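You operate a simulated robot arm through the tools that you are given. There is no shell and no other tool. Be economical: measure what you need, move in short steps, check, and stop when the job is done.

You are at the controls of a simulated robot arm. One attempt, no reset.

## Task
Rub the rust off the motor end cover, then oil its middle.
Fine: red pad for the rust, blue brush and oil tin for the oil; pad and brush go back. Set down upright: blue brush. A coat counts when it lies all over at full strength: go over it till it gets no stronger. What is to be rubbed or washed off counts as gone when no trace of it is left.
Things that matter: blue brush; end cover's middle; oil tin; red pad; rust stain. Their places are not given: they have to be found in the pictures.

It is judged by the outcome, as a careful person would: the job done as asked, and still so three seconds after it is handed in. It fails if anything else is knocked over, pushed out of place, dropped, spilled or broken. Lids that push on must go on centred and level and be pressed home; caps that screw on are set level and turned clockwise until they are tight.

## Robot
A 7-joint arm with a two-finger parallel gripper, fixed in place. Base frame: the origin is at the foot of the arm, x ahead of it, y to its left, z up; the work surface is at about z = 0.85. Readings come in m, degrees, newtons and seconds.
With the tool pointing down near the work surface it reaches from about 0.3 to 0.7 m from the base axis. Its first joint turns from -66.0 to 66.0 degrees. Payload 1.57 kg.
Tool frame: the origin (TCP) lies between the finger pads and is the grasp point; the fingertips stand 0.03 m ahead of it; z points along the fingers, y is the line along which they close. The gripper opens to 0.11 m. The fingers are 0.024 m wide and 0.012 m thick; the gripper's body (0.048 by 0.112 m) begins 0.078 m behind the TCP.
Orientation is told as [roll, pitch, yaw] about the base's x, y, z axes, in that order, counted from this pose: with the fingers straight down and closing along the base's y, the tool's x points along the base's -x, its y along +y and its z along -z.

## Interface
- The arm moves only by the tool play_rows. Its argument "steps" is a list of rows, each an object of numbers (a shift or turn left out is 0, a gripper value left out holds the last): "x", "y", "z": the shift along the tool's x, y, z in m; "rx", "ry", "rz": the turn, a rotation vector about the tool's x, y, z in degrees; "fingers": the opening in per cent of the stroke, from 0 (shut) to 100 (fully open). In form: [{"x": .., "y": .., "z": .., "rx": .., "ry": .., "rz": .., "fingers": ..}, ...]. A call has 1 to 12 rows; each row is the pose to reach, as a shift and turn from the pose commanded when the call began, along the tool's axes at that moment. Each row takes 0.2 s and may step no farther than 0.05 m and 8.6 degrees from the row before; otherwise, or with a gripper value out of range, the whole call is refused. A pose out of reach is approached as far as the arm can. The call stops where the force on the tool passes 70 N (or 10 N more than at its start, if that is more) or the arm is blocked; 0.2 s more then pass. The fingers move at their own pace (about 0.108 m/s each) and stop on an object; they squeeze with about 23 N. The grip force told is the motor's: it shows also when the fingers shut on nothing. Time passes only in rows, and 0.2 s behind the last, so rows that repeat a pose let the fingers close. It gives the time, the measured TCP pose, the force on the tool (base axes), the opening and the grip force at its end, in the units of the frame above (readings bear some noise), with the torque about the TCP (base axes, N m) and any sound that the robot's microphone picked up.
- Cameras (640 x 400 px; columns grow to the right, rows downward): "scene" is fixed at [0.1318, -0.3757, 1.4297]; the picture's right is [0.93, -0.37, 0.00], its down [-0.19, -0.49, -0.85] and it looks along [0.31, 0.79, -0.53] (base axes); focal length 310 px, centre (320, 200). "wrist" rides on the gripper at [0.07, 0.016, -0.141] in the tool frame; the picture's right is [-0.23, 0.97, 0.00], its down [-0.86, -0.20, -0.48] and it looks along [-0.47, -0.11, 0.88] (tool axes); focal length 222 px, centre (320, 200).
- capture(camera): a new picture of that camera. It takes no simulated time.
- measure_at(camera, pixels): for up to 12 pixels [column, row] of the newest picture of that camera ("zoom" is the newest enlarged one), the place [x, y, z] in the base frame of the surface seen there, good to about 0.002 m, but the place of the scene camera against the robot may be out by one fixed shift of up to 0.025 m in any direction. It takes no simulated time.
- enlarge(camera, box): a new picture of the part [left, top, right, bottom] of that camera's present view, enlarged. It takes no simulated time.
- close_job(): hands the job in; it is judged then, once.

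Work in short steps. Measure before you move; look again where a grasp or a placing could have gone wrong, and mend it. You have 80 turns and 34 pictures in all, those below and enlarged ones among them. Open the gripper and draw the arm clear of the work before you hand the job in, unless the task says otherwise; then end with one line.

The tools are called after ">>>" as name(argument=value, ...) on one line, values as JSON. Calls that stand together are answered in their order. play_rows: Moves the arm, as the interface text tells. Its arguments: {"type":"object","properties":{"steps":{"type":"array","items":{"type":"object","properties":{"x":{"type":"number"},"y":{"type":"number"},"z":{"type":"number"},"rx":{"type":"number"},"ry":{"type":"number"},"rz":{"type":"number"},"fingers":{"type":"number"}}}}},"required":["steps"]} The other tools are called the same way: capture (camera) takes a picture; measure_at (camera, pixels) gives the place of the surface under pixels of a picture; enlarge (camera, box) takes an enlarged picture of a part of a camera's view; close_job () hands the job in.

At the start:

```text
time: 0.0
tool_pos: [0.3178, 0.199, 1.2357]
orientation: [0.1, 0.0, 0.0]
force: [-0.1, 0.4, -0.1]
ft_torque: [0.01, 0.0, 0.01]
finger_gap: 0.1098
finger_force: 0.0
```

scene: 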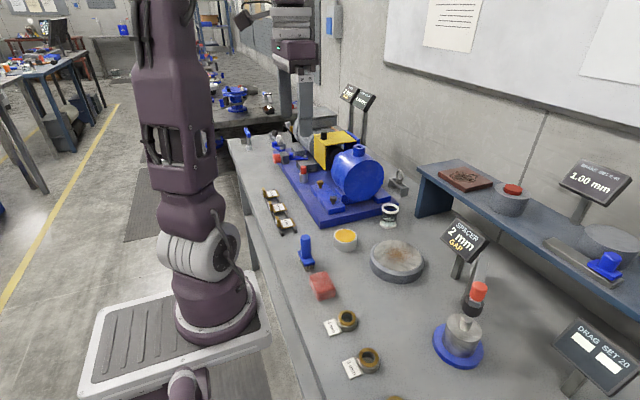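
wrist: 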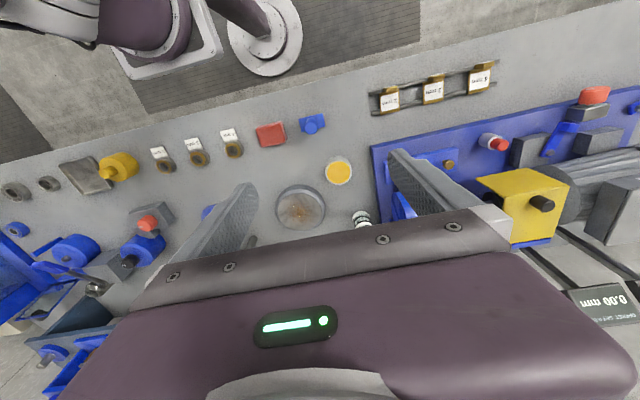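

The scene picture shows the red pad near (322,286), the blue brush near (306,250), the oil tin at (346,238) and the end cover at (397,262). I enlarge both views of that part.

>>> enlarge(camera="scene", box=[280, 190, 440, 310])

>>> enlarge(camera="wrist", box=[220, 100, 380, 240])

>>> measure_at(camera="wrist", pixels=[[271, 135], [312, 123], [339, 172], [301, 208], [262, 125], [282, 144], [320, 220], [280, 200], [340, 130], [300, 160]])

```text
3.33 times, centred on (360, 250) of scene
```

zoom: 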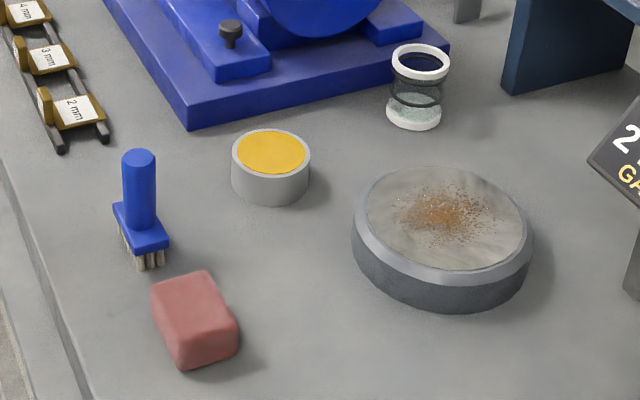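

```text
2.86 times, centred on (300, 170) of wrist
```

zoom: 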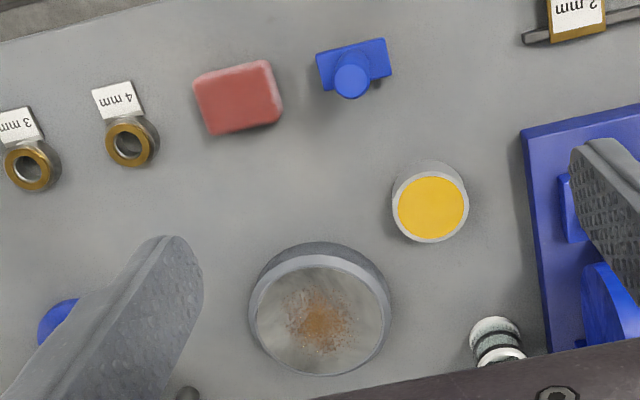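

```text
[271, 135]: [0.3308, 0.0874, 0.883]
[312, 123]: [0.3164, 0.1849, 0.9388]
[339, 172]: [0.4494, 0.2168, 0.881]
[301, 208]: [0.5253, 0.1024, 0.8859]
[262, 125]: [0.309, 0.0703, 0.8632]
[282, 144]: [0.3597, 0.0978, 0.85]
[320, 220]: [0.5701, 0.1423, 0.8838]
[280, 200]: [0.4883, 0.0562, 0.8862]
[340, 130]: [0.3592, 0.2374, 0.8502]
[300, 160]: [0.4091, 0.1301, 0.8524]
```

Now finer measurements on the enlarged wrist picture: pad corners, brush base and handle top, tin rim, cover rim and stain extent.

>>> measure_at(camera="zoom", pixels=[[200, 85], [264, 66], [277, 118], [213, 128], [238, 97], [352, 85], [322, 58], [382, 44], [386, 74], [322, 86], [340, 90], [362, 74]])

>>> measure_at(camera="zoom", pixels=[[431, 208], [402, 207], [464, 207], [431, 180], [431, 237], [319, 320], [254, 310], [384, 316], [319, 268], [319, 370], [286, 318], [352, 318]])

```text
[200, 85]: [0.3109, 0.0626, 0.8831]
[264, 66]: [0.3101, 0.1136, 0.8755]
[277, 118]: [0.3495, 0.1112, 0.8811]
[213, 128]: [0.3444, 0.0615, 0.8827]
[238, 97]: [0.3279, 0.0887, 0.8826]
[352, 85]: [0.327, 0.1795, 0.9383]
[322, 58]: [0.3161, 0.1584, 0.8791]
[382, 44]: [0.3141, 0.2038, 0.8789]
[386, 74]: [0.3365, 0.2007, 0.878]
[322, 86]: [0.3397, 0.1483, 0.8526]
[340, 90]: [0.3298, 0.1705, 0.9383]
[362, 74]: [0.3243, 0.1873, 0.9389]
```

```text
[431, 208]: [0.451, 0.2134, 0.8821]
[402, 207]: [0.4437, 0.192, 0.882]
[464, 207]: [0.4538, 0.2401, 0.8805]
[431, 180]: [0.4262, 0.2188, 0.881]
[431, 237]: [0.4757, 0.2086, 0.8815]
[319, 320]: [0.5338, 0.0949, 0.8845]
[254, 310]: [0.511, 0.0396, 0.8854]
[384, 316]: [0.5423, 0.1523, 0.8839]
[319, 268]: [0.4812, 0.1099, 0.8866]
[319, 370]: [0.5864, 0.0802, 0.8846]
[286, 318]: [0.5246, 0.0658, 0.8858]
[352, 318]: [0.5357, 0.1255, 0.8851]
```

The pad is about 0.04 x 0.05 m centred at (0.329, 0.088), its top at 0.883. I go over it, then down to just above.

>>> play_rows(steps=[{"x": -0.004, "y": -0.04, "z": 0.0, "fingers": 72}, {"x": -0.008, "y": -0.08, "z": 0.02}, {"x": -0.011, "y": -0.111, "z": 0.05}, {"x": -0.011, "y": -0.111, "z": 0.1}, {"x": -0.011, "y": -0.111, "z": 0.15}, {"x": -0.011, "y": -0.111, "z": 0.2}, {"x": -0.011, "y": -0.111, "z": 0.245}, {"x": -0.011, "y": -0.111, "z": 0.285}, {"x": -0.011, "y": -0.111, "z": 0.285}])

>>> capture(camera="wrist")

```text
time: 2.0
tool_pos: [0.3287, 0.0879, 0.9499]
orientation: [0.0, 0.0, 0.0]
force: [-0.3, -0.8, 0.3]
ft_torque: [-0.03, -0.03, 0.02]
finger_gap: 0.0791
finger_force: 0.1
```

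```text
29 pictures are left
```

wrist: 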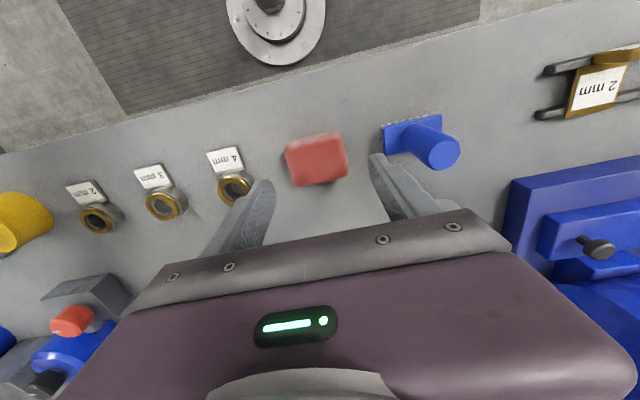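

The pad now shows at (317,158) between the fingers; the "4 mm" ring at (235,188) lies near the left finger and the brush near the right one. I measure the clearances.

>>> measure_at(camera="wrist", pixels=[[290, 145], [338, 136], [345, 172], [298, 180], [317, 155], [248, 187], [243, 160], [388, 130], [392, 150], [438, 118]])

```text
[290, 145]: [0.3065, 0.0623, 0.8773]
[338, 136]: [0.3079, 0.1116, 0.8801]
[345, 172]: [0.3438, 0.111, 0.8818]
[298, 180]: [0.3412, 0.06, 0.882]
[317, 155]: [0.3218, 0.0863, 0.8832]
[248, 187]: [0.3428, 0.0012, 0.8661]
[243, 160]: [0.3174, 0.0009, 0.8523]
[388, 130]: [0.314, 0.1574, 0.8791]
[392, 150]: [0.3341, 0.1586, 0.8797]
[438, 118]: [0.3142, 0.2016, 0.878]
```

The pad's centre is (0.325, 0.0865) with clear space on both sides. I go down so the tips reach z = 0.867 and close.

>>> play_rows(steps=[{"x": 0.004, "y": -0.001, "z": 0.03}, {"x": 0.004, "y": -0.001, "z": 0.053}, {"x": 0.004, "y": -0.001, "z": 0.053, "fingers": 0}, {"x": 0.004, "y": -0.001, "z": 0.053}, {"x": 0.004, "y": -0.001, "z": 0.053}, {"x": 0.004, "y": -0.001, "z": 0.053}])

```text
time: 3.4
tool_pos: [0.3241, 0.0883, 0.8982]
orientation: [0.1, 0.0, -0.1]
force: [0.1, 0.2, 4.2]
ft_torque: [-0.09, -0.07, -0.03]
finger_gap: 0.0588
finger_force: 23.4
```

The grip holds at 0.059 m with 23 N. I lift and move towards the cover for a close look at the stain.

>>> play_rows(steps=[{"z": -0.03}, {"z": -0.07}, {"x": -0.04, "z": -0.08}, {"x": -0.08, "z": -0.08}, {"x": -0.11, "z": -0.08}, {"x": -0.11, "z": -0.08}])

>>> enlarge(camera="scene", box=[340, 210, 440, 300])

>>> measure_at(camera="zoom", pixels=[[320, 200]])

```text
time: 4.8
tool_pos: [0.435, 0.087, 0.9767]
orientation: [0.0, 0.0, 0.0]
force: [-0.7, 0.2, -0.5]
ft_torque: [-0.01, -0.01, 0.0]
finger_gap: 0.0588
finger_force: 22.8
```

```text
4.44 times, centred on (390, 255) of scene
```

zoom: 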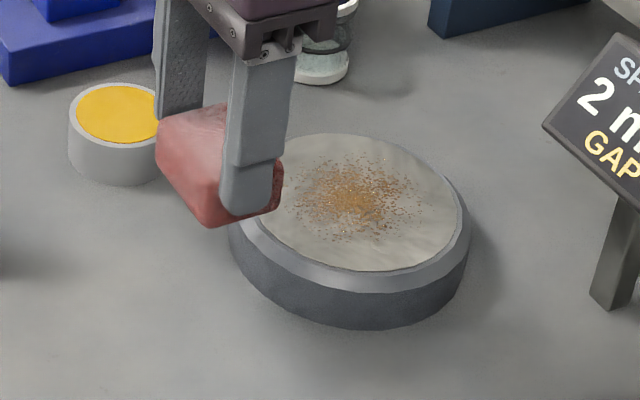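

```text
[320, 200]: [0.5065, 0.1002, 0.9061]
```

The disc shows with a speckled stain about (285–430, 155–245) in the zoom. I measure stain and disc limits and the sign, to know the scene offset and clearance.

>>> measure_at(camera="zoom", pixels=[[355, 200], [285, 200], [430, 200], [350, 155], [360, 245], [460, 210], [340, 137], [390, 268], [545, 128], [625, 40], [595, 295], [320, 70]])

```text
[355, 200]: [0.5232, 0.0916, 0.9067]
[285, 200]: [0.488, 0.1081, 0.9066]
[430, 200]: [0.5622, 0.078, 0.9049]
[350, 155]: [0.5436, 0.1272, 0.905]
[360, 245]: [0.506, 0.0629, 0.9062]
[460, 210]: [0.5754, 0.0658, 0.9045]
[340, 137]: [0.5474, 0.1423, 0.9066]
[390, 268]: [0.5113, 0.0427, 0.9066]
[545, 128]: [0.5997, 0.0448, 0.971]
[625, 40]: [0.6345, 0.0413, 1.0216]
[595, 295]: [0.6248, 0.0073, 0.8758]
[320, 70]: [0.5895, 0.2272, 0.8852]
```

Disc centre in the robot frame is about (0.531, 0.096), stain radius about 0.04. I go over the centre and lower the pad to near contact (pad underside about 0.048 under the TCP).

>>> play_rows(steps=[{"x": -0.045, "y": 0.005}, {"x": -0.095, "y": 0.009}, {"x": -0.095, "y": 0.009, "z": 0.02}, {"x": -0.095, "y": 0.009, "z": 0.036}, {"x": -0.095, "y": 0.009, "z": 0.042}, {"x": -0.095, "y": 0.009, "z": 0.045}, {"x": -0.095, "y": 0.009, "z": 0.045}])

```text
refused: row 2 steps farther than a row can; nothing moved
```

The second row was slightly too long; I split it.

>>> play_rows(steps=[{"x": -0.045, "y": 0.005}, {"x": -0.09, "y": 0.009}, {"x": -0.095, "y": 0.009, "z": 0.02}, {"x": -0.095, "y": 0.009, "z": 0.036}, {"x": -0.095, "y": 0.009, "z": 0.042}, {"x": -0.095, "y": 0.009, "z": 0.045}, {"x": -0.095, "y": 0.009, "z": 0.045}])

```text
time: 6.4
tool_pos: [0.5292, 0.0968, 0.9325]
orientation: [0.0, 0.0, -0.1]
force: [0.5, 0.6, -1.2]
ft_torque: [0.0, -0.02, 0.0]
finger_gap: 0.0587
finger_force: 23.5
```

Hardly any contact force yet at z = 0.9325; I press down in millimetres.

>>> play_rows(steps=[{"z": 0.001}, {"z": 0.002}, {"z": 0.003}, {"z": 0.003}])

```text
time: 7.4
tool_pos: [0.5302, 0.0969, 0.9313]
orientation: [0.0, -0.1, 0.1]
force: [-5.3, -3.0, 33.7]
ft_torque: [-0.05, 0.12, -0.02]
finger_gap: 0.0589
finger_force: 22.9
```

Contact at 34 N; I ease to a moderate press and rub in a raster of short strokes over the stain.

>>> play_rows(steps=[{"z": -0.0015}, {"x": 0.015, "z": -0.0015}, {"x": 0.03, "z": -0.0015}, {"x": 0.015, "z": -0.0015}, {"x": 0.0, "z": -0.0015}, {"x": -0.015, "z": -0.0015}, {"x": -0.03, "z": -0.0015}, {"x": -0.015, "z": -0.0015}, {"x": 0, "z": -0.0015}, {"x": 0, "y": 0.015, "z": -0.0015}, {"x": 0, "y": 0.025, "z": -0.0015}, {"x": 0, "y": 0.025, "z": -0.0015}])

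```text
time: 10.0
tool_pos: [0.5292, 0.1214, 0.9302]
orientation: [0.0, 0.0, -0.1]
force: [-1.3, -6.3, 11.6]
ft_torque: [-0.17, 0.0, -0.03]
finger_gap: 0.0588
finger_force: 23.0
```

The press is a steady 12 N and the grip is unchanged. I go on along the left strip (y about 0.121) and then across to the right.

>>> play_rows(steps=[{"x": 0.015}, {"x": 0.03}, {"x": 0.015}, {"x": 0.0}, {"x": -0.015}, {"x": -0.03}, {"x": -0.03, "y": -0.015}, {"x": -0.03, "y": -0.03}, {"x": -0.03, "y": -0.045}, {"x": -0.015, "y": -0.05}, {"x": 0, "y": -0.05}, {"x": 0.015, "y": -0.05}])

>>> play_rows(steps=[{"x": 0.015}, {"x": 0.015, "y": 0.015}, {"x": 0.015, "y": 0.03}, {"x": 0.015, "y": 0.045}, {"x": 0.0, "y": 0.045}, {"x": -0.015, "y": 0.045}, {"x": -0.015, "y": 0.03}, {"x": -0.015, "y": 0.015}, {"x": -0.015, "y": 0.0}, {"x": -0.015, "y": 0.015}, {"x": -0.015, "y": 0.03}, {"x": -0.015, "y": 0.03, "z": -0.05}])

```text
time: 12.6
tool_pos: [0.5143, 0.0708, 0.9311]
orientation: [0.0, 0.0, 0.0]
force: [-0.4, 0.3, -0.1]
ft_torque: [0.03, -0.01, 0.0]
finger_gap: 0.0587
finger_force: 23.4
```

```text
time: 15.2
tool_pos: [0.5295, 0.1021, 0.9814]
orientation: [0.0, 0.0, 0.1]
force: [1.2, -0.4, -0.1]
ft_torque: [-0.01, 0.03, 0.0]
finger_gap: 0.0587
finger_force: 23.1
```

I lifted to z = 0.981 but the press had faded at the second strip, so I move back toward the arm and look at the result.

>>> play_rows(steps=[{"x": 0.045}, {"x": 0.09}, {"x": 0.12}])

>>> enlarge(camera="scene", box=[350, 220, 440, 290])

```text
time: 16.0
tool_pos: [0.409, 0.102, 0.9807]
orientation: [0.0, 0.0, 0.0]
force: [0.8, -0.5, -0.4]
ft_torque: [-0.02, 0.01, 0.04]
finger_gap: 0.0585
finger_force: 23.1
```

```text
5.71 times, centred on (395, 255) of scene
```

zoom: 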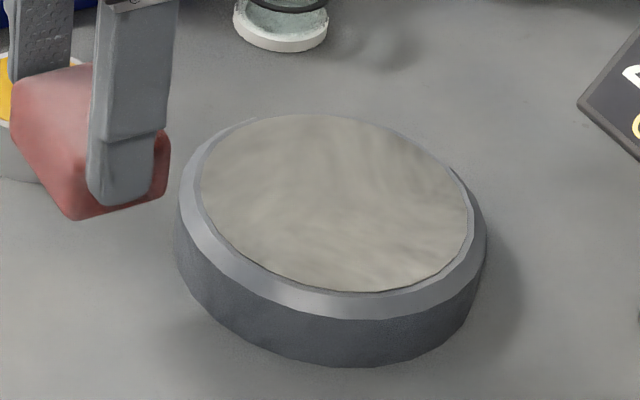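

No speckles are left to see, but a faint tint is hard to rule out, so I give a second, well-pressed pass. First back over the centre and down to contact.

>>> play_rows(steps=[{"x": -0.045, "y": -0.003}, {"x": -0.09, "y": -0.006}, {"x": -0.122, "y": -0.006}, {"x": -0.122, "y": -0.006, "z": 0.03}, {"x": -0.122, "y": -0.006, "z": 0.048}, {"x": -0.122, "y": -0.006, "z": 0.051}, {"x": -0.122, "y": -0.006, "z": 0.052}, {"x": -0.122, "y": -0.006, "z": 0.052}])

```text
time: 17.8
tool_pos: [0.5331, 0.0958, 0.9301]
orientation: [-0.1, -0.3, 0.0]
force: [-4.1, -1.9, 32.9]
ft_torque: [-0.07, 0.14, 0.0]
finger_gap: 0.0589
finger_force: 22.6
```

Contact at 33 N; I rub the full raster in two calls with a slightly eased press.

>>> play_rows(steps=[{"x": 0.015, "z": -0.0008}, {"x": 0.03, "z": -0.0008}, {"x": 0.03, "y": 0.015, "z": -0.0008}, {"x": 0.015, "y": 0.025, "z": -0.0008}, {"x": 0.0, "y": 0.025, "z": -0.0008}, {"x": -0.015, "y": 0.025, "z": -0.0008}, {"x": -0.025, "y": 0.015, "z": -0.0008}, {"x": -0.03, "y": 0.0, "z": -0.0008}, {"x": -0.015, "y": 0.0, "z": -0.0008}, {"x": 0, "y": 0, "z": -0.0008}, {"x": 0, "y": 0, "z": -0.0008}])

>>> play_rows(steps=[{"x": -0.015, "z": 0.0005}, {"x": -0.03, "z": 0.0005}, {"x": -0.025, "y": -0.015, "z": 0.0005}, {"x": -0.015, "y": -0.025, "z": 0.0005}, {"x": 0, "y": -0.025, "z": 0.0005}, {"x": 0.015, "y": -0.025, "z": 0.0005}, {"x": 0.03, "y": -0.02, "z": 0.0005}, {"x": 0.03, "y": -0.005, "z": 0.0005}, {"x": 0.015, "y": -0.01, "z": 0.0005}, {"x": 0, "y": -0.01, "z": 0.0005}, {"x": -0.015, "y": -0.01, "z": 0.0005}, {"x": 0, "y": 0, "z": 0.0005}])

```text
time: 20.2
tool_pos: [0.5326, 0.0954, 0.9307]
orientation: [0.0, 0.0, 0.1]
force: [0.2, 0.2, 1.2]
ft_torque: [0.01, -0.04, -0.01]
finger_gap: 0.0591
finger_force: 23.2
```

```text
time: 22.8
tool_pos: [0.5339, 0.0967, 0.9281]
orientation: [-0.1, -0.1, -0.1]
force: [2.1, -1.2, 6.0]
ft_torque: [0.02, -0.01, -0.02]
finger_gap: 0.0589
finger_force: 23.3
```

I lift and draw back to inspect the cover again.

>>> play_rows(steps=[{"z": -0.03}, {"z": -0.055}, {"x": 0.045, "z": -0.055}, {"x": 0.09, "z": -0.055, "y": -0.004}, {"x": 0.135, "z": -0.055, "y": -0.008}, {"x": 0.18, "z": -0.055, "y": -0.008}, {"x": 0.209, "z": -0.055, "y": -0.008}, {"x": 0.209, "z": -0.055, "y": -0.008}])

>>> enlarge(camera="scene", box=[350, 220, 440, 290])

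```text
time: 24.6
tool_pos: [0.3224, 0.0889, 0.9852]
orientation: [0.0, 0.0, 0.1]
force: [0.3, -0.3, 0.3]
ft_torque: [-0.01, -0.01, 0.01]
finger_gap: 0.0588
finger_force: 23.3
```

```text
5.71 times, centred on (395, 255) of scene
```

zoom: 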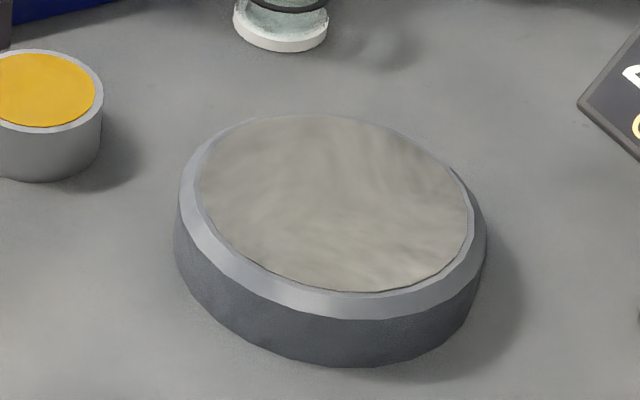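

The disc is clean and the cover hasn't moved. I lower the pad onto its old place at (0.324, 0.088), stopping just short of contact.

>>> play_rows(steps=[{"x": -0.002, "z": 0.04}, {"x": -0.002, "z": 0.075}, {"x": -0.002, "z": 0.087}, {"x": -0.002, "z": 0.089}, {"x": -0.002, "z": 0.091}, {"x": -0.002, "z": 0.091}])

```text
time: 26.0
tool_pos: [0.3259, 0.0894, 0.8939]
orientation: [0.0, -0.1, 0.0]
force: [0.5, -2.5, 34.0]
ft_torque: [-0.09, -0.08, -0.01]
finger_gap: 0.059
finger_force: 23.1
```

It touches down with 34 N; I ease a millimetre, open, and rise straight up.

>>> play_rows(steps=[{"z": -0.0015}, {"z": -0.0015, "fingers": 70}, {"z": -0.0015}, {"z": -0.0015}, {"z": -0.04}, {"z": -0.08}, {"z": -0.11}])

>>> capture(camera="wrist")

```text
time: 27.6
tool_pos: [0.3243, 0.0885, 1.004]
orientation: [-0.1, -0.1, 0.0]
force: [0.6, 0.2, -0.7]
ft_torque: [-0.03, 0.02, 0.01]
finger_gap: 0.0771
finger_force: 0.0
```

```text
25 pictures are left
```

wrist: 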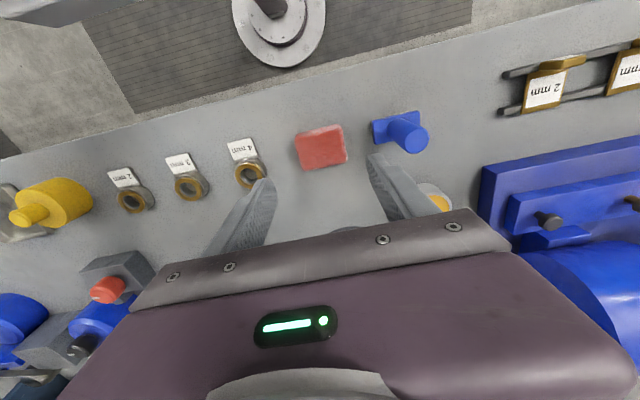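

The pad lies back at its place (321,147). Next I go over the brush handle at about (0.326, 0.180), narrow the fingers to 0.06 m and look.

>>> play_rows(steps=[{"x": -0.001, "y": 0.045, "fingers": 52}, {"x": -0.002, "y": 0.0915}, {"x": -0.002, "y": 0.0915}])

>>> enlarge(camera="wrist", box=[240, 90, 420, 210])

```text
time: 28.4
tool_pos: [0.327, 0.1781, 1.0039]
orientation: [0.0, 0.0, 0.0]
force: [-0.1, 0.0, 0.3]
ft_torque: [-0.01, 0.02, -0.01]
finger_gap: 0.0572
finger_force: 0.0
```

```text
3.33 times, centred on (330, 150) of wrist
```

zoom: 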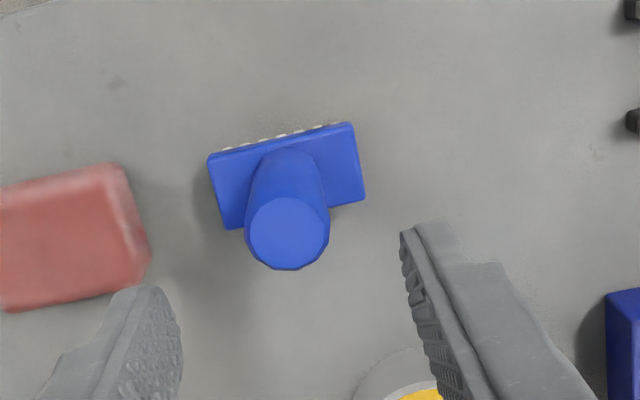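

Handle top at zoom (287,234), plate corners at (210,155), (350,125), (362,198), (230,228). I measure them.

>>> measure_at(camera="zoom", pixels=[[287, 234], [250, 238], [325, 230], [285, 203], [288, 266], [214, 160], [348, 128], [360, 196], [230, 224]])

```text
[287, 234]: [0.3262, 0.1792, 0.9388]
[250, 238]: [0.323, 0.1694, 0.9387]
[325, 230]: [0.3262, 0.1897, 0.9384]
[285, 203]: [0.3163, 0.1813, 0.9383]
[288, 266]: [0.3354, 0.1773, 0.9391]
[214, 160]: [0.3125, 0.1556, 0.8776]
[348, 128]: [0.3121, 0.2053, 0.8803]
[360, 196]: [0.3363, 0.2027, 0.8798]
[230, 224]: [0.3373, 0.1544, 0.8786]
```

The handle's axis is at (0.326, 0.1795), radius 0.01. I go down to TCP z = 0.915 (tips 6 mm above the plate) and close.

>>> play_rows(steps=[{"x": 0.001, "y": 0.001, "z": 0.04}, {"x": 0.001, "y": 0.001, "z": 0.075}, {"x": 0.001, "y": 0.001, "z": 0.089}, {"x": 0.001, "y": 0.001, "z": 0.089, "fingers": 0}, {"x": 0.001, "y": 0.001, "z": 0.089}, {"x": 0.001, "y": 0.001, "z": 0.089}, {"x": 0.001, "y": 0.001, "z": 0.089}])

```text
time: 30.0
tool_pos: [0.3273, 0.1801, 0.9138]
orientation: [0.0, 0.0, 0.0]
force: [0.6, 0.3, -0.1]
ft_torque: [0.04, -0.01, -0.01]
finger_gap: 0.0246
finger_force: 23.2
```

Grip on handle at 0.0246 m. I lift, carry the brush over the tin at (0.450, 0.215), and look.

>>> play_rows(steps=[{"z": -0.03}, {"z": -0.065}, {"x": -0.04, "y": 0.012, "z": -0.065}, {"x": -0.08, "y": 0.024, "z": -0.065}, {"x": -0.123, "y": 0.035, "z": -0.065}, {"x": -0.123, "y": 0.035, "z": -0.065}])

>>> enlarge(camera="scene", box=[310, 195, 400, 265])

>>> capture(camera="wrist")

```text
time: 31.4
tool_pos: [0.4483, 0.2138, 0.9795]
orientation: [0.0, 0.0, 0.0]
force: [-0.2, 0.6, 0.2]
ft_torque: [-0.01, 0.0, 0.01]
finger_gap: 0.0248
finger_force: 22.8
```

```text
5.71 times, centred on (355, 230) of scene
```

zoom: 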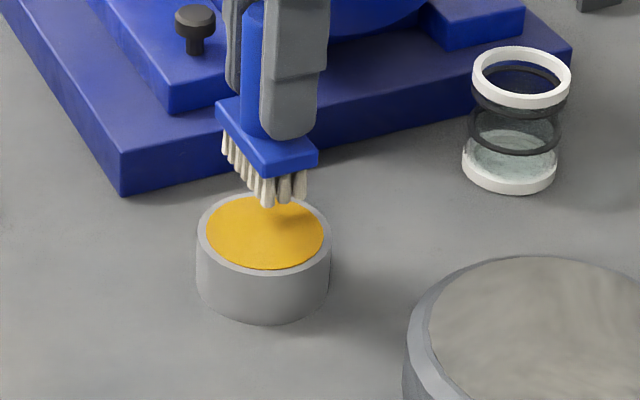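

```text
22 pictures are left
```

wrist: 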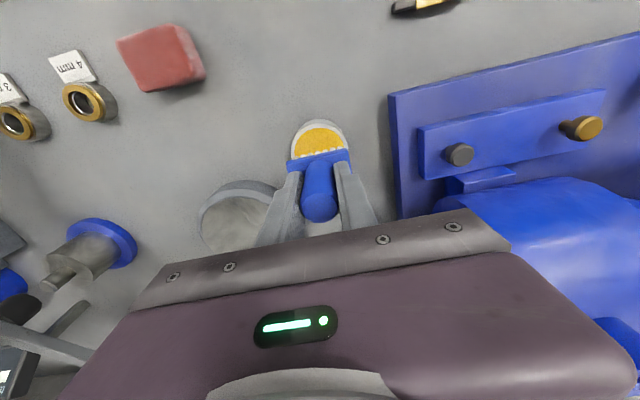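

The brush hangs straight over the tin. I measure the plate corners, bristle tips and tin rim in the wrist picture (and the knob nearby) to centre the dip.

>>> measure_at(camera="wrist", pixels=[[291, 165], [347, 153], [320, 210], [293, 155], [345, 144], [320, 123], [320, 140], [459, 153], [430, 130], [505, 185]])

>>> measure_at(camera="zoom", pixels=[[216, 105], [270, 172], [317, 152], [268, 203], [301, 195], [226, 150], [208, 235], [323, 235], [265, 268], [199, 232], [329, 240], [195, 12]])

```text
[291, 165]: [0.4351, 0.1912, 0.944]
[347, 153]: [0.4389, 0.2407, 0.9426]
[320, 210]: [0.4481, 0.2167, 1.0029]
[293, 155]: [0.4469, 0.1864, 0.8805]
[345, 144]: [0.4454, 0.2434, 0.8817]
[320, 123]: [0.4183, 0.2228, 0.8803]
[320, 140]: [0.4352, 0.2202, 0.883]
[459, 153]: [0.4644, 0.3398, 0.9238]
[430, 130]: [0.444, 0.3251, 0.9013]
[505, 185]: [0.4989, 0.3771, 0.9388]
```

```text
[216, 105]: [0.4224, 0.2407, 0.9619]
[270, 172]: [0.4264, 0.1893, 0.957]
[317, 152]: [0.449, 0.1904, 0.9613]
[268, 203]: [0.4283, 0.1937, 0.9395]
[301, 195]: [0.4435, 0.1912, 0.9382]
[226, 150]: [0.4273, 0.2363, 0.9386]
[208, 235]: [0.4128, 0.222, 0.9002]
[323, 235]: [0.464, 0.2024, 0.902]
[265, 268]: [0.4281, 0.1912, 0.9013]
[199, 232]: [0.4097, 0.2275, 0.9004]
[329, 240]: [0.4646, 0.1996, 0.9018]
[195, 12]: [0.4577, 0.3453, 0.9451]
```

Tin centre sits about 3 mm further in x and 2 mm lower in y than the brush. I correct this and dip the tips about 6 mm into the oil.

>>> play_rows(steps=[{"x": -0.003, "y": -0.002}, {"x": -0.003, "y": -0.002, "z": 0.02}, {"x": -0.003, "y": -0.002, "z": 0.032}, {"x": -0.003, "y": -0.002, "z": 0.037}, {"x": -0.003, "y": -0.002, "z": 0.041}, {"x": -0.003, "y": -0.002, "z": 0.041}])

>>> enlarge(camera="scene", box=[310, 195, 400, 265])

```text
time: 32.8
tool_pos: [0.4529, 0.213, 0.9401]
orientation: [0.1, -0.2, 0.0]
force: [0.4, -1.8, 32.9]
ft_torque: [-0.02, -0.11, 0.02]
finger_gap: 0.0247
finger_force: 22.8
```

```text
5.71 times, centred on (355, 230) of scene
```

zoom: 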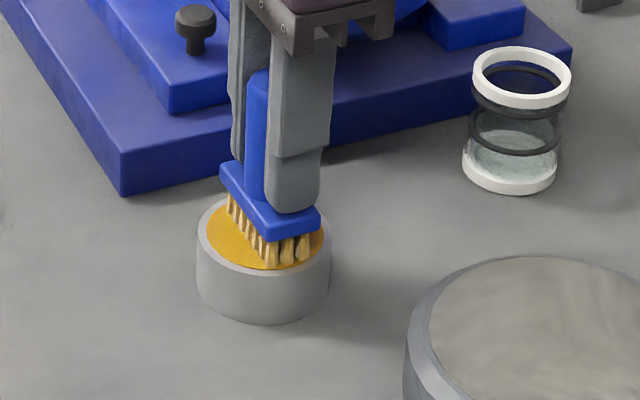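

The bristles took up oil (yellowed tips), touching the oil at z = 0.940 with 33 N. I lift straight, then carry the brush over the cover centre (0.531, 0.096).

>>> play_rows(steps=[{"z": -0.015}, {"z": -0.04}, {"z": -0.04}, {"x": -0.03, "y": -0.035, "z": -0.04}, {"x": -0.055, "y": -0.075, "z": -0.04}, {"x": -0.079, "y": -0.117, "z": -0.04}, {"x": -0.079, "y": -0.117, "z": -0.03}, {"x": -0.079, "y": -0.117, "z": -0.015}, {"x": -0.079, "y": -0.117, "z": -0.006}, {"x": -0.079, "y": -0.117, "z": -0.002}, {"x": -0.079, "y": -0.117, "z": -0.002}])

```text
time: 35.2
tool_pos: [0.5315, 0.0973, 0.9411]
orientation: [0.0, -0.2, 0.0]
force: [-1.9, -0.5, 33.5]
ft_torque: [0.0, -0.14, 0.02]
finger_gap: 0.0251
finger_force: 23.3
```

Contact on the cover with 33 N. I ease a little and stroke over x along the centre lane.

>>> play_rows(steps=[{"x": 0.012, "z": -0.001}, {"x": 0.024, "z": -0.001}, {"x": 0.036, "z": -0.001}, {"x": 0.024, "z": -0.001}, {"x": 0.012, "z": -0.001}, {"x": 0.0, "z": -0.001}, {"x": -0.012, "z": -0.001}, {"x": -0.024, "z": -0.001}, {"x": -0.036, "z": -0.001}, {"x": -0.024, "z": -0.001}, {"x": -0.012, "z": -0.001}, {"x": 0, "z": -0.001}])

>>> enlarge(camera="scene", box=[350, 220, 440, 290])

```text
time: 37.8
tool_pos: [0.5318, 0.0969, 0.9409]
orientation: [0.1, -0.1, 0.0]
force: [-0.2, -0.4, -1.2]
ft_torque: [0.04, 0.01, 0.01]
finger_gap: 0.0247
finger_force: 23.1
```

```text
5.71 times, centred on (395, 255) of scene
```

zoom: 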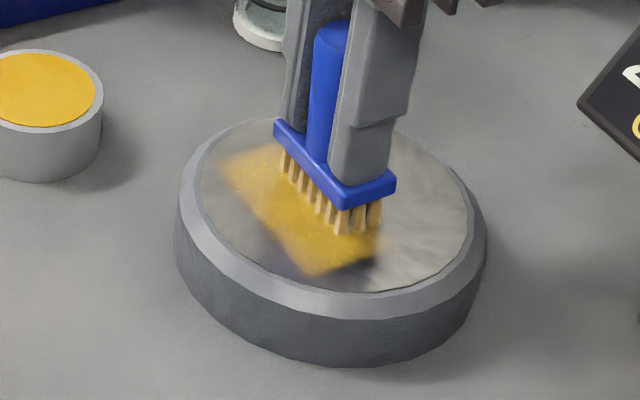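

A yellow coat lies on the near-arm side, but the press was lost for the other half. I press again and stroke the far half.

>>> play_rows(steps=[{"z": 0.001}, {"x": -0.012, "z": 0.001}, {"x": -0.024, "z": 0.001}, {"x": -0.034, "z": 0.001}, {"x": -0.024, "z": 0.001}, {"x": -0.012, "z": 0.0015}, {"x": 0.0, "z": 0.0015}, {"x": 0.012, "z": 0.0015}, {"x": 0.024, "z": 0.0015}, {"x": 0.034, "z": 0.0015}, {"x": 0.024, "z": 0.0015}, {"x": 0.012, "z": 0.0015}])

>>> enlarge(camera="scene", box=[350, 220, 440, 290])

```text
time: 40.4
tool_pos: [0.5195, 0.0953, 0.9402]
orientation: [0.0, 0.0, -0.1]
force: [0.2, -0.9, -1.1]
ft_torque: [-0.03, 0.02, 0.01]
finger_gap: 0.0247
finger_force: 23.0
```

```text
5.71 times, centred on (395, 255) of scene
```

zoom: 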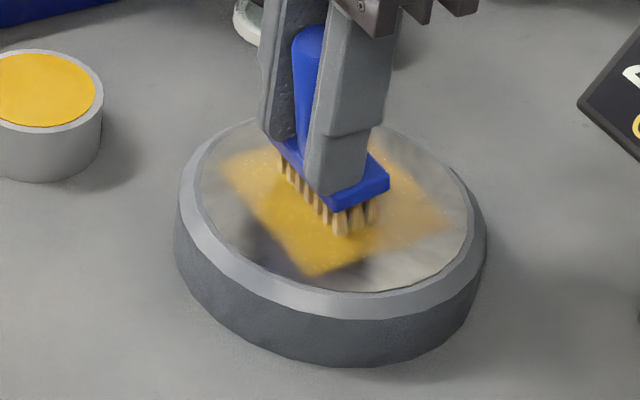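

The far half is coated more weakly. I press a bit deeper and continue, checking force at the end.

>>> play_rows(steps=[{"z": 0.001}, {"z": 0.002}, {"x": 0.012, "z": 0.002}, {"x": 0.022, "z": 0.002}, {"x": 0.01, "z": 0.002}, {"x": 0.0, "z": 0.002}])

```text
time: 41.8
tool_pos: [0.5183, 0.0964, 0.9378]
orientation: [0.1, 0.0, 0.0]
force: [0.6, 0.3, -0.4]
ft_torque: [-0.02, 0.01, 0.0]
finger_gap: 0.0246
finger_force: 23.0
```

There is still no force although I'm deeper; I look closely at how the brush sits.

>>> enlarge(camera="scene", box=[370, 215, 425, 265])

>>> measure_at(camera="zoom", pixels=[[320, 200], [350, 280], [300, 330]])

```text
8.00 times, centred on (398, 240) of scene
```

zoom: 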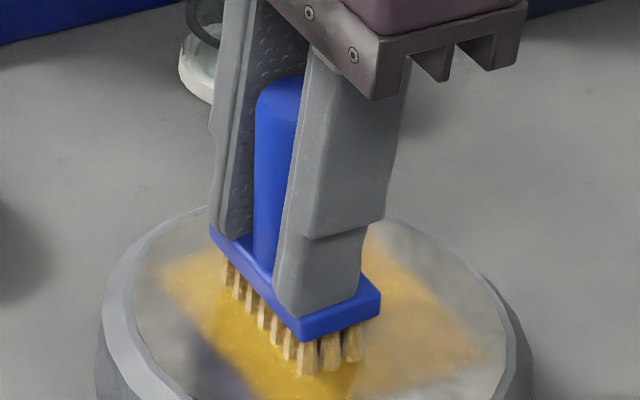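

```text
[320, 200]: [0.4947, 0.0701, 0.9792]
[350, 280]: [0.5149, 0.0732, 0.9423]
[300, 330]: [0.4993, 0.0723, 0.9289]
```

The plate now rests against the fingertips and the bristles touch the disc. I keep this height and stroke the far half several times to see whether the coat grows.

>>> play_rows(steps=[{"x": -0.012}, {"x": -0.024}, {"x": -0.036}, {"x": -0.048}, {"x": -0.036}, {"x": -0.024}, {"x": -0.012}, {"x": -0.024}, {"x": -0.036}, {"x": -0.048}, {"x": -0.036}, {"x": -0.024}])

>>> play_rows(steps=[{"x": 0.012}, {"x": 0.024}, {"x": 0.036}, {"x": 0.048}, {"x": 0.036}, {"x": 0.024}, {"x": 0.012}, {"x": 0, "z": -0.02}, {"x": 0, "z": -0.04}, {"x": 0.04, "z": -0.04}, {"x": 0.08, "z": -0.04}, {"x": 0.08, "y": 0.03, "z": -0.04}])

>>> enlarge(camera="scene", box=[350, 220, 440, 290])

```text
time: 44.4
tool_pos: [0.5424, 0.0964, 0.9383]
orientation: [0.0, 0.1, 0.1]
force: [-0.5, 0.3, -0.5]
ft_torque: [-0.01, 0.04, -0.01]
finger_gap: 0.0245
finger_force: 23.2
```

```text
time: 47.0
tool_pos: [0.4622, 0.1268, 0.977]
orientation: [0.1, 0.0, 0.1]
force: [0.5, -0.2, -0.8]
ft_torque: [-0.01, 0.01, 0.01]
finger_gap: 0.0246
finger_force: 22.6
```

```text
5.71 times, centred on (395, 255) of scene
```

zoom: 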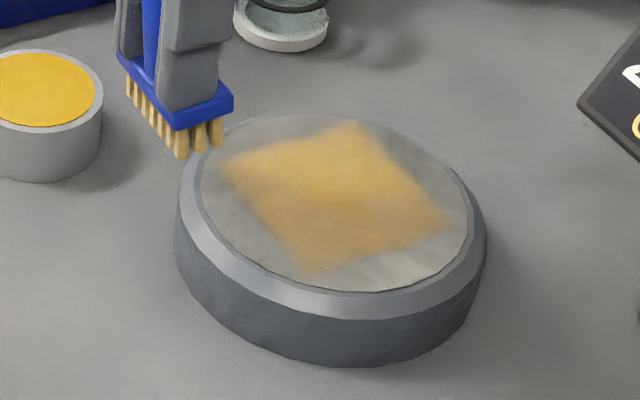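

The centre band is coated; the sides are bare. I re-dip: over the tin (TCP 0.4525, 0.2125) and down to about the same depth.

>>> play_rows(steps=[{"x": 0.005, "y": 0.042}, {"x": 0.01, "y": 0.0857}, {"x": 0.01, "y": 0.0857, "z": 0.02}, {"x": 0.01, "y": 0.0857, "z": 0.032}, {"x": 0.01, "y": 0.0857, "z": 0.037}, {"x": 0.01, "y": 0.0857, "z": 0.039}, {"x": 0.01, "y": 0.0857, "z": 0.039}, {"x": 0.01, "y": 0.0857, "z": 0.02}, {"x": 0.01, "y": 0.0857, "z": 0.0}])

```text
time: 49.0
tool_pos: [0.4527, 0.2125, 0.9779]
orientation: [0.0, 0.1, 0.1]
force: [-1.0, 0.0, -0.7]
ft_torque: [-0.01, 0.02, -0.04]
finger_gap: 0.0249
finger_force: 22.9
```

Next the left lane (y about 0.12): over to (0.500, 0.121), down to 0.9375 and stroke along x and back.

>>> play_rows(steps=[{"x": -0.02, "y": -0.04}, {"x": -0.04, "y": -0.08}, {"x": -0.047, "y": -0.0915}, {"x": -0.047, "y": -0.0915, "z": 0.025}, {"x": -0.047, "y": -0.0915, "z": 0.037}, {"x": -0.047, "y": -0.0915, "z": 0.0405}, {"x": -0.062, "y": -0.0915, "z": 0.0405}, {"x": -0.077, "y": -0.0915, "z": 0.0405}, {"x": -0.092, "y": -0.0915, "z": 0.0405}, {"x": -0.107, "y": -0.0915, "z": 0.0405}, {"x": -0.107, "y": -0.0915, "z": 0.0405}])

>>> play_rows(steps=[{"x": 0.012}, {"x": 0.024}, {"x": 0.036}, {"x": 0.048}, {"x": 0.06}, {"x": 0.048}, {"x": 0.036}, {"x": 0.024}, {"x": 0.012}, {"x": 0}])

>>> play_rows(steps=[{"x": 0, "y": -0.015}, {"x": 0, "y": -0.025}, {"x": 0.012, "y": -0.025}, {"x": 0.024, "y": -0.025}, {"x": 0.036, "y": -0.025}, {"x": 0.048, "y": -0.025}, {"x": 0.06, "y": -0.025}, {"x": 0.06, "y": -0.037}, {"x": 0.06, "y": -0.05}])

>>> play_rows(steps=[{"x": -0.012}, {"x": -0.024}, {"x": -0.036}, {"x": -0.048}, {"x": -0.06}, {"x": -0.048}, {"x": -0.036}, {"x": -0.024}, {"x": -0.012}, {"x": 0}])

>>> enlarge(camera="scene", box=[350, 220, 440, 290])

```text
time: 51.4
tool_pos: [0.5601, 0.1204, 0.9378]
orientation: [0.0, 0.1, 0.0]
force: [-3.3, -0.3, 5.0]
ft_torque: [-0.04, 0.15, 0.01]
finger_gap: 0.0248
finger_force: 22.6
```

```text
time: 53.6
tool_pos: [0.5587, 0.1201, 0.9364]
orientation: [0.0, 0.0, 0.1]
force: [-4.4, -0.5, 7.9]
ft_torque: [-0.02, 0.3, -0.02]
finger_gap: 0.0246
finger_force: 23.3
```

```text
time: 55.6
tool_pos: [0.4994, 0.0724, 0.9373]
orientation: [0.1, -0.1, 0.1]
force: [-0.6, 9.6, 18.8]
ft_torque: [0.12, 0.09, -0.06]
finger_gap: 0.0245
finger_force: 23.5
```

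```text
time: 57.8
tool_pos: [0.498, 0.0696, 0.937]
orientation: [0.0, -0.1, 0.0]
force: [-0.1, -1.5, -0.2]
ft_torque: [0.0, 0.01, 0.0]
finger_gap: 0.0245
finger_force: 23.0
```

```text
5.71 times, centred on (395, 255) of scene
```

zoom: 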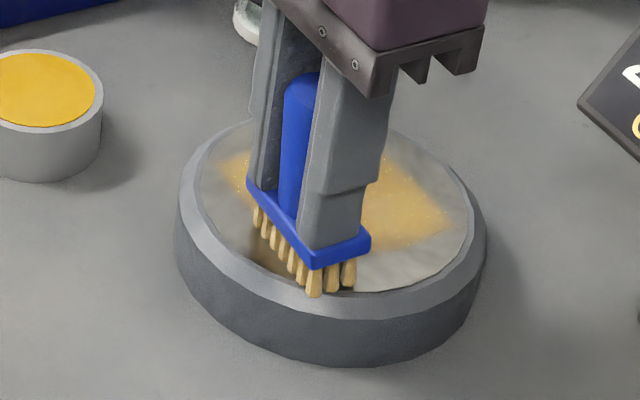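

The coat still looks confined to the same square. I lift and draw away to see all of it.

>>> play_rows(steps=[{"z": -0.02}, {"z": -0.04}, {"x": 0.025, "y": 0.03, "z": -0.04}, {"x": 0.04, "y": 0.07, "z": -0.04}, {"x": 0.045, "y": 0.11, "z": -0.04}, {"x": 0.045, "y": 0.143, "z": -0.04}])

>>> enlarge(camera="scene", box=[350, 220, 440, 290])

>>> measure_at(camera="zoom", pixels=[[225, 165], [355, 125], [450, 225], [310, 270], [335, 200]])

```text
time: 59.2
tool_pos: [0.455, 0.2125, 0.9778]
orientation: [-0.1, 0.0, 0.0]
force: [-0.3, 0.8, -0.2]
ft_torque: [0.01, 0.03, 0.0]
finger_gap: 0.0247
finger_force: 23.4
```

```text
5.71 times, centred on (395, 255) of scene
```

zoom: 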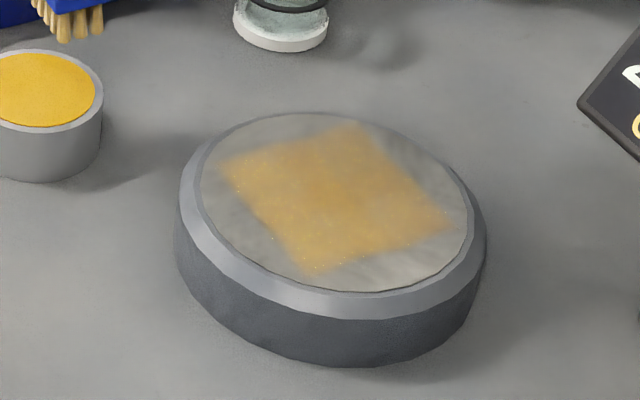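

```text
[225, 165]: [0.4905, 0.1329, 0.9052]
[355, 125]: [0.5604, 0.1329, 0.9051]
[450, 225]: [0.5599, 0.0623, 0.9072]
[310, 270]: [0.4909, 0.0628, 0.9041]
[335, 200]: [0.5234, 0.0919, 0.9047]
```

The coat fills an axis-aligned 0.07 m square (scene x 0.49–0.56, y 0.063–0.133), evidently the middle to be oiled; it is translucent yet. I re-dip and go over it again.

>>> play_rows(steps=[{"x": 0.002, "z": 0.02}, {"x": 0.002, "z": 0.035}, {"x": 0.002, "z": 0.04}, {"x": 0.002, "z": 0.042}, {"x": 0.002, "z": 0.042}])

```text
time: 60.4
tool_pos: [0.4525, 0.2121, 0.9343]
orientation: [0.0, 0.0, -0.1]
force: [0.2, 0.1, -1.1]
ft_torque: [-0.01, 0.01, 0.02]
finger_gap: 0.0248
finger_force: 23.1
```

No contact force at 0.9343; I look whether the bristles really reach the oil.

>>> enlarge(camera="scene", box=[325, 205, 380, 250])

```text
8.89 times, centred on (352, 228) of scene
```

zoom: 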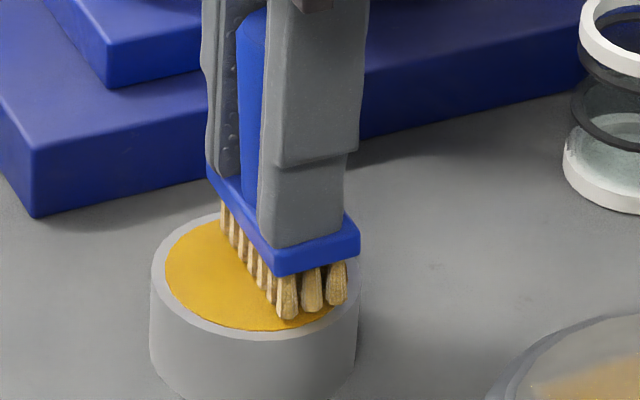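

The bristles stand on the +x half of the tin. I measure tips and rim in this picture to re-centre.

>>> measure_at(camera="zoom", pixels=[[287, 316], [337, 302], [225, 232], [154, 270], [356, 280], [255, 338], [215, 222], [200, 280], [275, 255], [350, 240], [212, 178]])

```text
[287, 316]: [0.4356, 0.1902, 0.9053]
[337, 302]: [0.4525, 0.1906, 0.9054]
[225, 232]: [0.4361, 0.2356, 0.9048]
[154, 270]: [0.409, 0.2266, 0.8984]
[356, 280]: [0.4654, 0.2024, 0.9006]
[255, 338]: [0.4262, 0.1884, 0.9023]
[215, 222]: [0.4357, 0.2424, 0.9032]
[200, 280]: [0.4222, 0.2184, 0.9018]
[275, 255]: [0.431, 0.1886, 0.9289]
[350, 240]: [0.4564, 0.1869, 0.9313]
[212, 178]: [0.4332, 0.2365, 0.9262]
```

The tips are about level with the oil and 7 mm off to +x, so the second dip barely reached it. I rise slightly, shift 6 mm back, and lower until there is contact.

>>> play_rows(steps=[{"z": -0.01}, {"x": 0.006, "z": -0.01}, {"x": 0.006, "z": 0.0}, {"x": 0.006, "z": 0.003}, {"x": 0.006, "z": 0.005}, {"x": 0.006, "z": 0.005}])

```text
time: 61.8
tool_pos: [0.4477, 0.2133, 0.9311]
orientation: [0.0, -0.2, 0.0]
force: [2.0, -0.6, 33.0]
ft_torque: [-0.07, 0.12, 0.01]
finger_gap: 0.0244
finger_force: 23.4
```

Contact with 33 N: the brush is well dipped. I lift and go to (0.506, 0.111) over the left lane, and lower gently to the cover.

>>> play_rows(steps=[{"z": -0.02}, {"z": -0.04}, {"x": -0.02, "y": -0.04, "z": -0.04}, {"x": -0.04, "y": -0.08, "z": -0.04}, {"x": -0.058, "y": -0.102, "z": -0.04}, {"x": -0.058, "y": -0.102, "z": -0.02}, {"x": -0.058, "y": -0.102, "z": -0.002}, {"x": -0.058, "y": -0.102, "z": 0.0015}, {"x": -0.058, "y": -0.102, "z": 0.0025}, {"x": -0.058, "y": -0.102, "z": 0.0025}])

```text
time: 63.9
tool_pos: [0.5076, 0.1123, 0.9316]
orientation: [0.1, -0.4, -0.1]
force: [-3.9, -2.0, 15.2]
ft_torque: [0.03, 0.41, 0.03]
finger_gap: 0.025
finger_force: 23.1
stopped in row 10: the force on the tool passed its limit at 71 N (the readings are from after the stop); the commanded pose is now the measured one
```

The press peaked but settled at 15 N, a good working press. I stroke the left lane, over and back.

>>> play_rows(steps=[{"x": -0.01}, {"x": -0.02}, {"x": -0.03}, {"x": -0.04}, {"x": -0.05}, {"x": -0.056}, {"x": -0.045}, {"x": -0.035}, {"x": -0.025}, {"x": -0.015}, {"x": -0.005}, {"x": 0.002}])

>>> play_rows(steps=[{"y": -0.015}, {"y": -0.029}, {"x": -0.01, "y": -0.029}, {"x": -0.02, "y": -0.029}, {"x": -0.03, "y": -0.029}, {"x": -0.04, "y": -0.029}, {"x": -0.05, "y": -0.029}, {"x": -0.058, "y": -0.029}, {"x": -0.045, "y": -0.029}, {"x": -0.03, "y": -0.029}, {"x": -0.015, "y": -0.029}, {"x": 0, "y": -0.029}])

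>>> enlarge(camera="scene", box=[350, 220, 440, 290])

```text
time: 66.5
tool_pos: [0.507, 0.1113, 0.9316]
orientation: [0.2, -0.8, 0.0]
force: [13.6, 0.0, 28.5]
ft_torque: [-0.13, -0.31, 0.08]
finger_gap: 0.0251
finger_force: 23.3
```

```text
time: 69.1
tool_pos: [0.5053, 0.0834, 0.9315]
orientation: [0.2, -0.8, 0.0]
force: [12.6, -0.3, 25.2]
ft_torque: [-0.27, -0.29, 0.11]
finger_gap: 0.0251
finger_force: 23.5
```

```text
5.71 times, centred on (395, 255) of scene
```

zoom: 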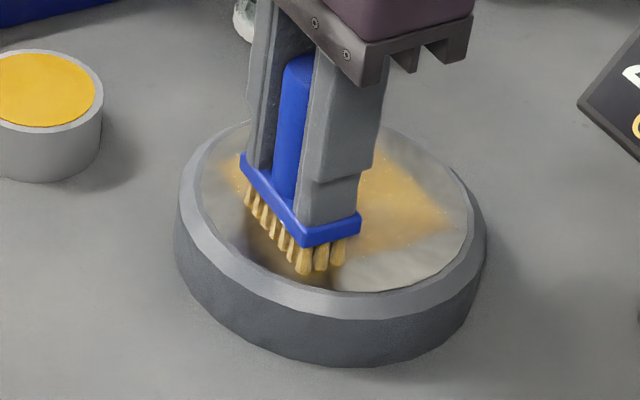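

Contact is firm (25 N). I do another full pass here, then lift and look.

>>> play_rows(steps=[{"x": -0.012}, {"x": -0.024}, {"x": -0.036}, {"x": -0.048}, {"x": -0.058}, {"x": -0.058, "y": 0.015}, {"x": -0.048, "y": 0.015}, {"x": -0.036, "y": 0.015}, {"x": -0.024, "y": 0.015}, {"x": -0.012, "y": 0.015}, {"x": 0.0, "y": 0.015}, {"x": 0.0, "y": 0.028}])

>>> play_rows(steps=[{"x": -0.012}, {"x": -0.024}, {"x": -0.036}, {"x": -0.048}, {"x": -0.058}, {"x": -0.046}, {"x": -0.034}, {"x": -0.022}, {"x": -0.01}, {"x": 0.0}, {"z": -0.02}, {"z": -0.04}])

>>> play_rows(steps=[{"x": 0.02, "y": 0.03}, {"x": 0.045, "y": 0.07}, {"x": 0.058, "y": 0.102}, {"x": 0.058, "y": 0.102}])

>>> enlarge(camera="scene", box=[340, 215, 440, 290])

```text
time: 71.7
tool_pos: [0.5042, 0.1085, 0.9317]
orientation: [0.0, -0.4, -0.1]
force: [-1.5, -15.7, 31.6]
ft_torque: [-0.53, 0.13, 0.07]
finger_gap: 0.025
finger_force: 23.3
```

```text
time: 74.3
tool_pos: [0.5038, 0.1105, 0.9712]
orientation: [0.1, -0.5, 0.0]
force: [0.2, 0.2, -1.1]
ft_torque: [0.02, 0.0, 0.01]
finger_gap: 0.025
finger_force: 22.9
```

```text
time: 75.3
tool_pos: [0.4474, 0.2128, 0.9711]
orientation: [0.1, -0.5, 0.0]
force: [-0.6, 0.1, -1.3]
ft_torque: [0.01, -0.04, -0.02]
finger_gap: 0.025
finger_force: 23.0
```

```text
5.33 times, centred on (390, 252) of scene
```

zoom: 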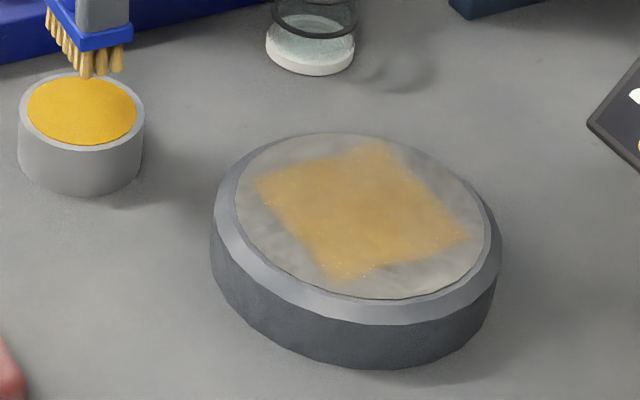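

The coat is more even. I dip once more and go over it again, to see whether it still gets stronger.

>>> play_rows(steps=[{"z": 0.02}, {"z": 0.036}, {"z": 0.04}, {"z": 0.042}, {"z": 0.0435}, {"z": 0.0435}])

```text
time: 76.7
tool_pos: [0.4482, 0.2136, 0.9286]
orientation: [0.0, -0.6, 0.0]
force: [-3.4, -2.0, 19.7]
ft_torque: [-0.18, 0.23, -0.01]
finger_gap: 0.0251
finger_force: 23.2
```

Dipped with 20 N contact. Back to the lane start at (0.505, 0.111) and a gentle touch-down at about 0.9315.

>>> play_rows(steps=[{"z": -0.02}, {"z": -0.04}, {"x": -0.02, "y": -0.04, "z": -0.04}, {"x": -0.04, "y": -0.08, "z": -0.04}, {"x": -0.058, "y": -0.102, "z": -0.04}, {"x": -0.058, "y": -0.102, "z": -0.02}, {"x": -0.058, "y": -0.102, "z": -0.007}, {"x": -0.058, "y": -0.102, "z": -0.0045}, {"x": -0.058, "y": -0.102, "z": -0.0035}, {"x": -0.058, "y": -0.102, "z": -0.0035}])

```text
time: 78.9
tool_pos: [0.5053, 0.111, 0.9318]
orientation: [0.1, -0.7, 0.0]
force: [-1.7, 1.4, 18.6]
ft_torque: [-0.14, 0.19, -0.02]
finger_gap: 0.025
finger_force: 22.8
```

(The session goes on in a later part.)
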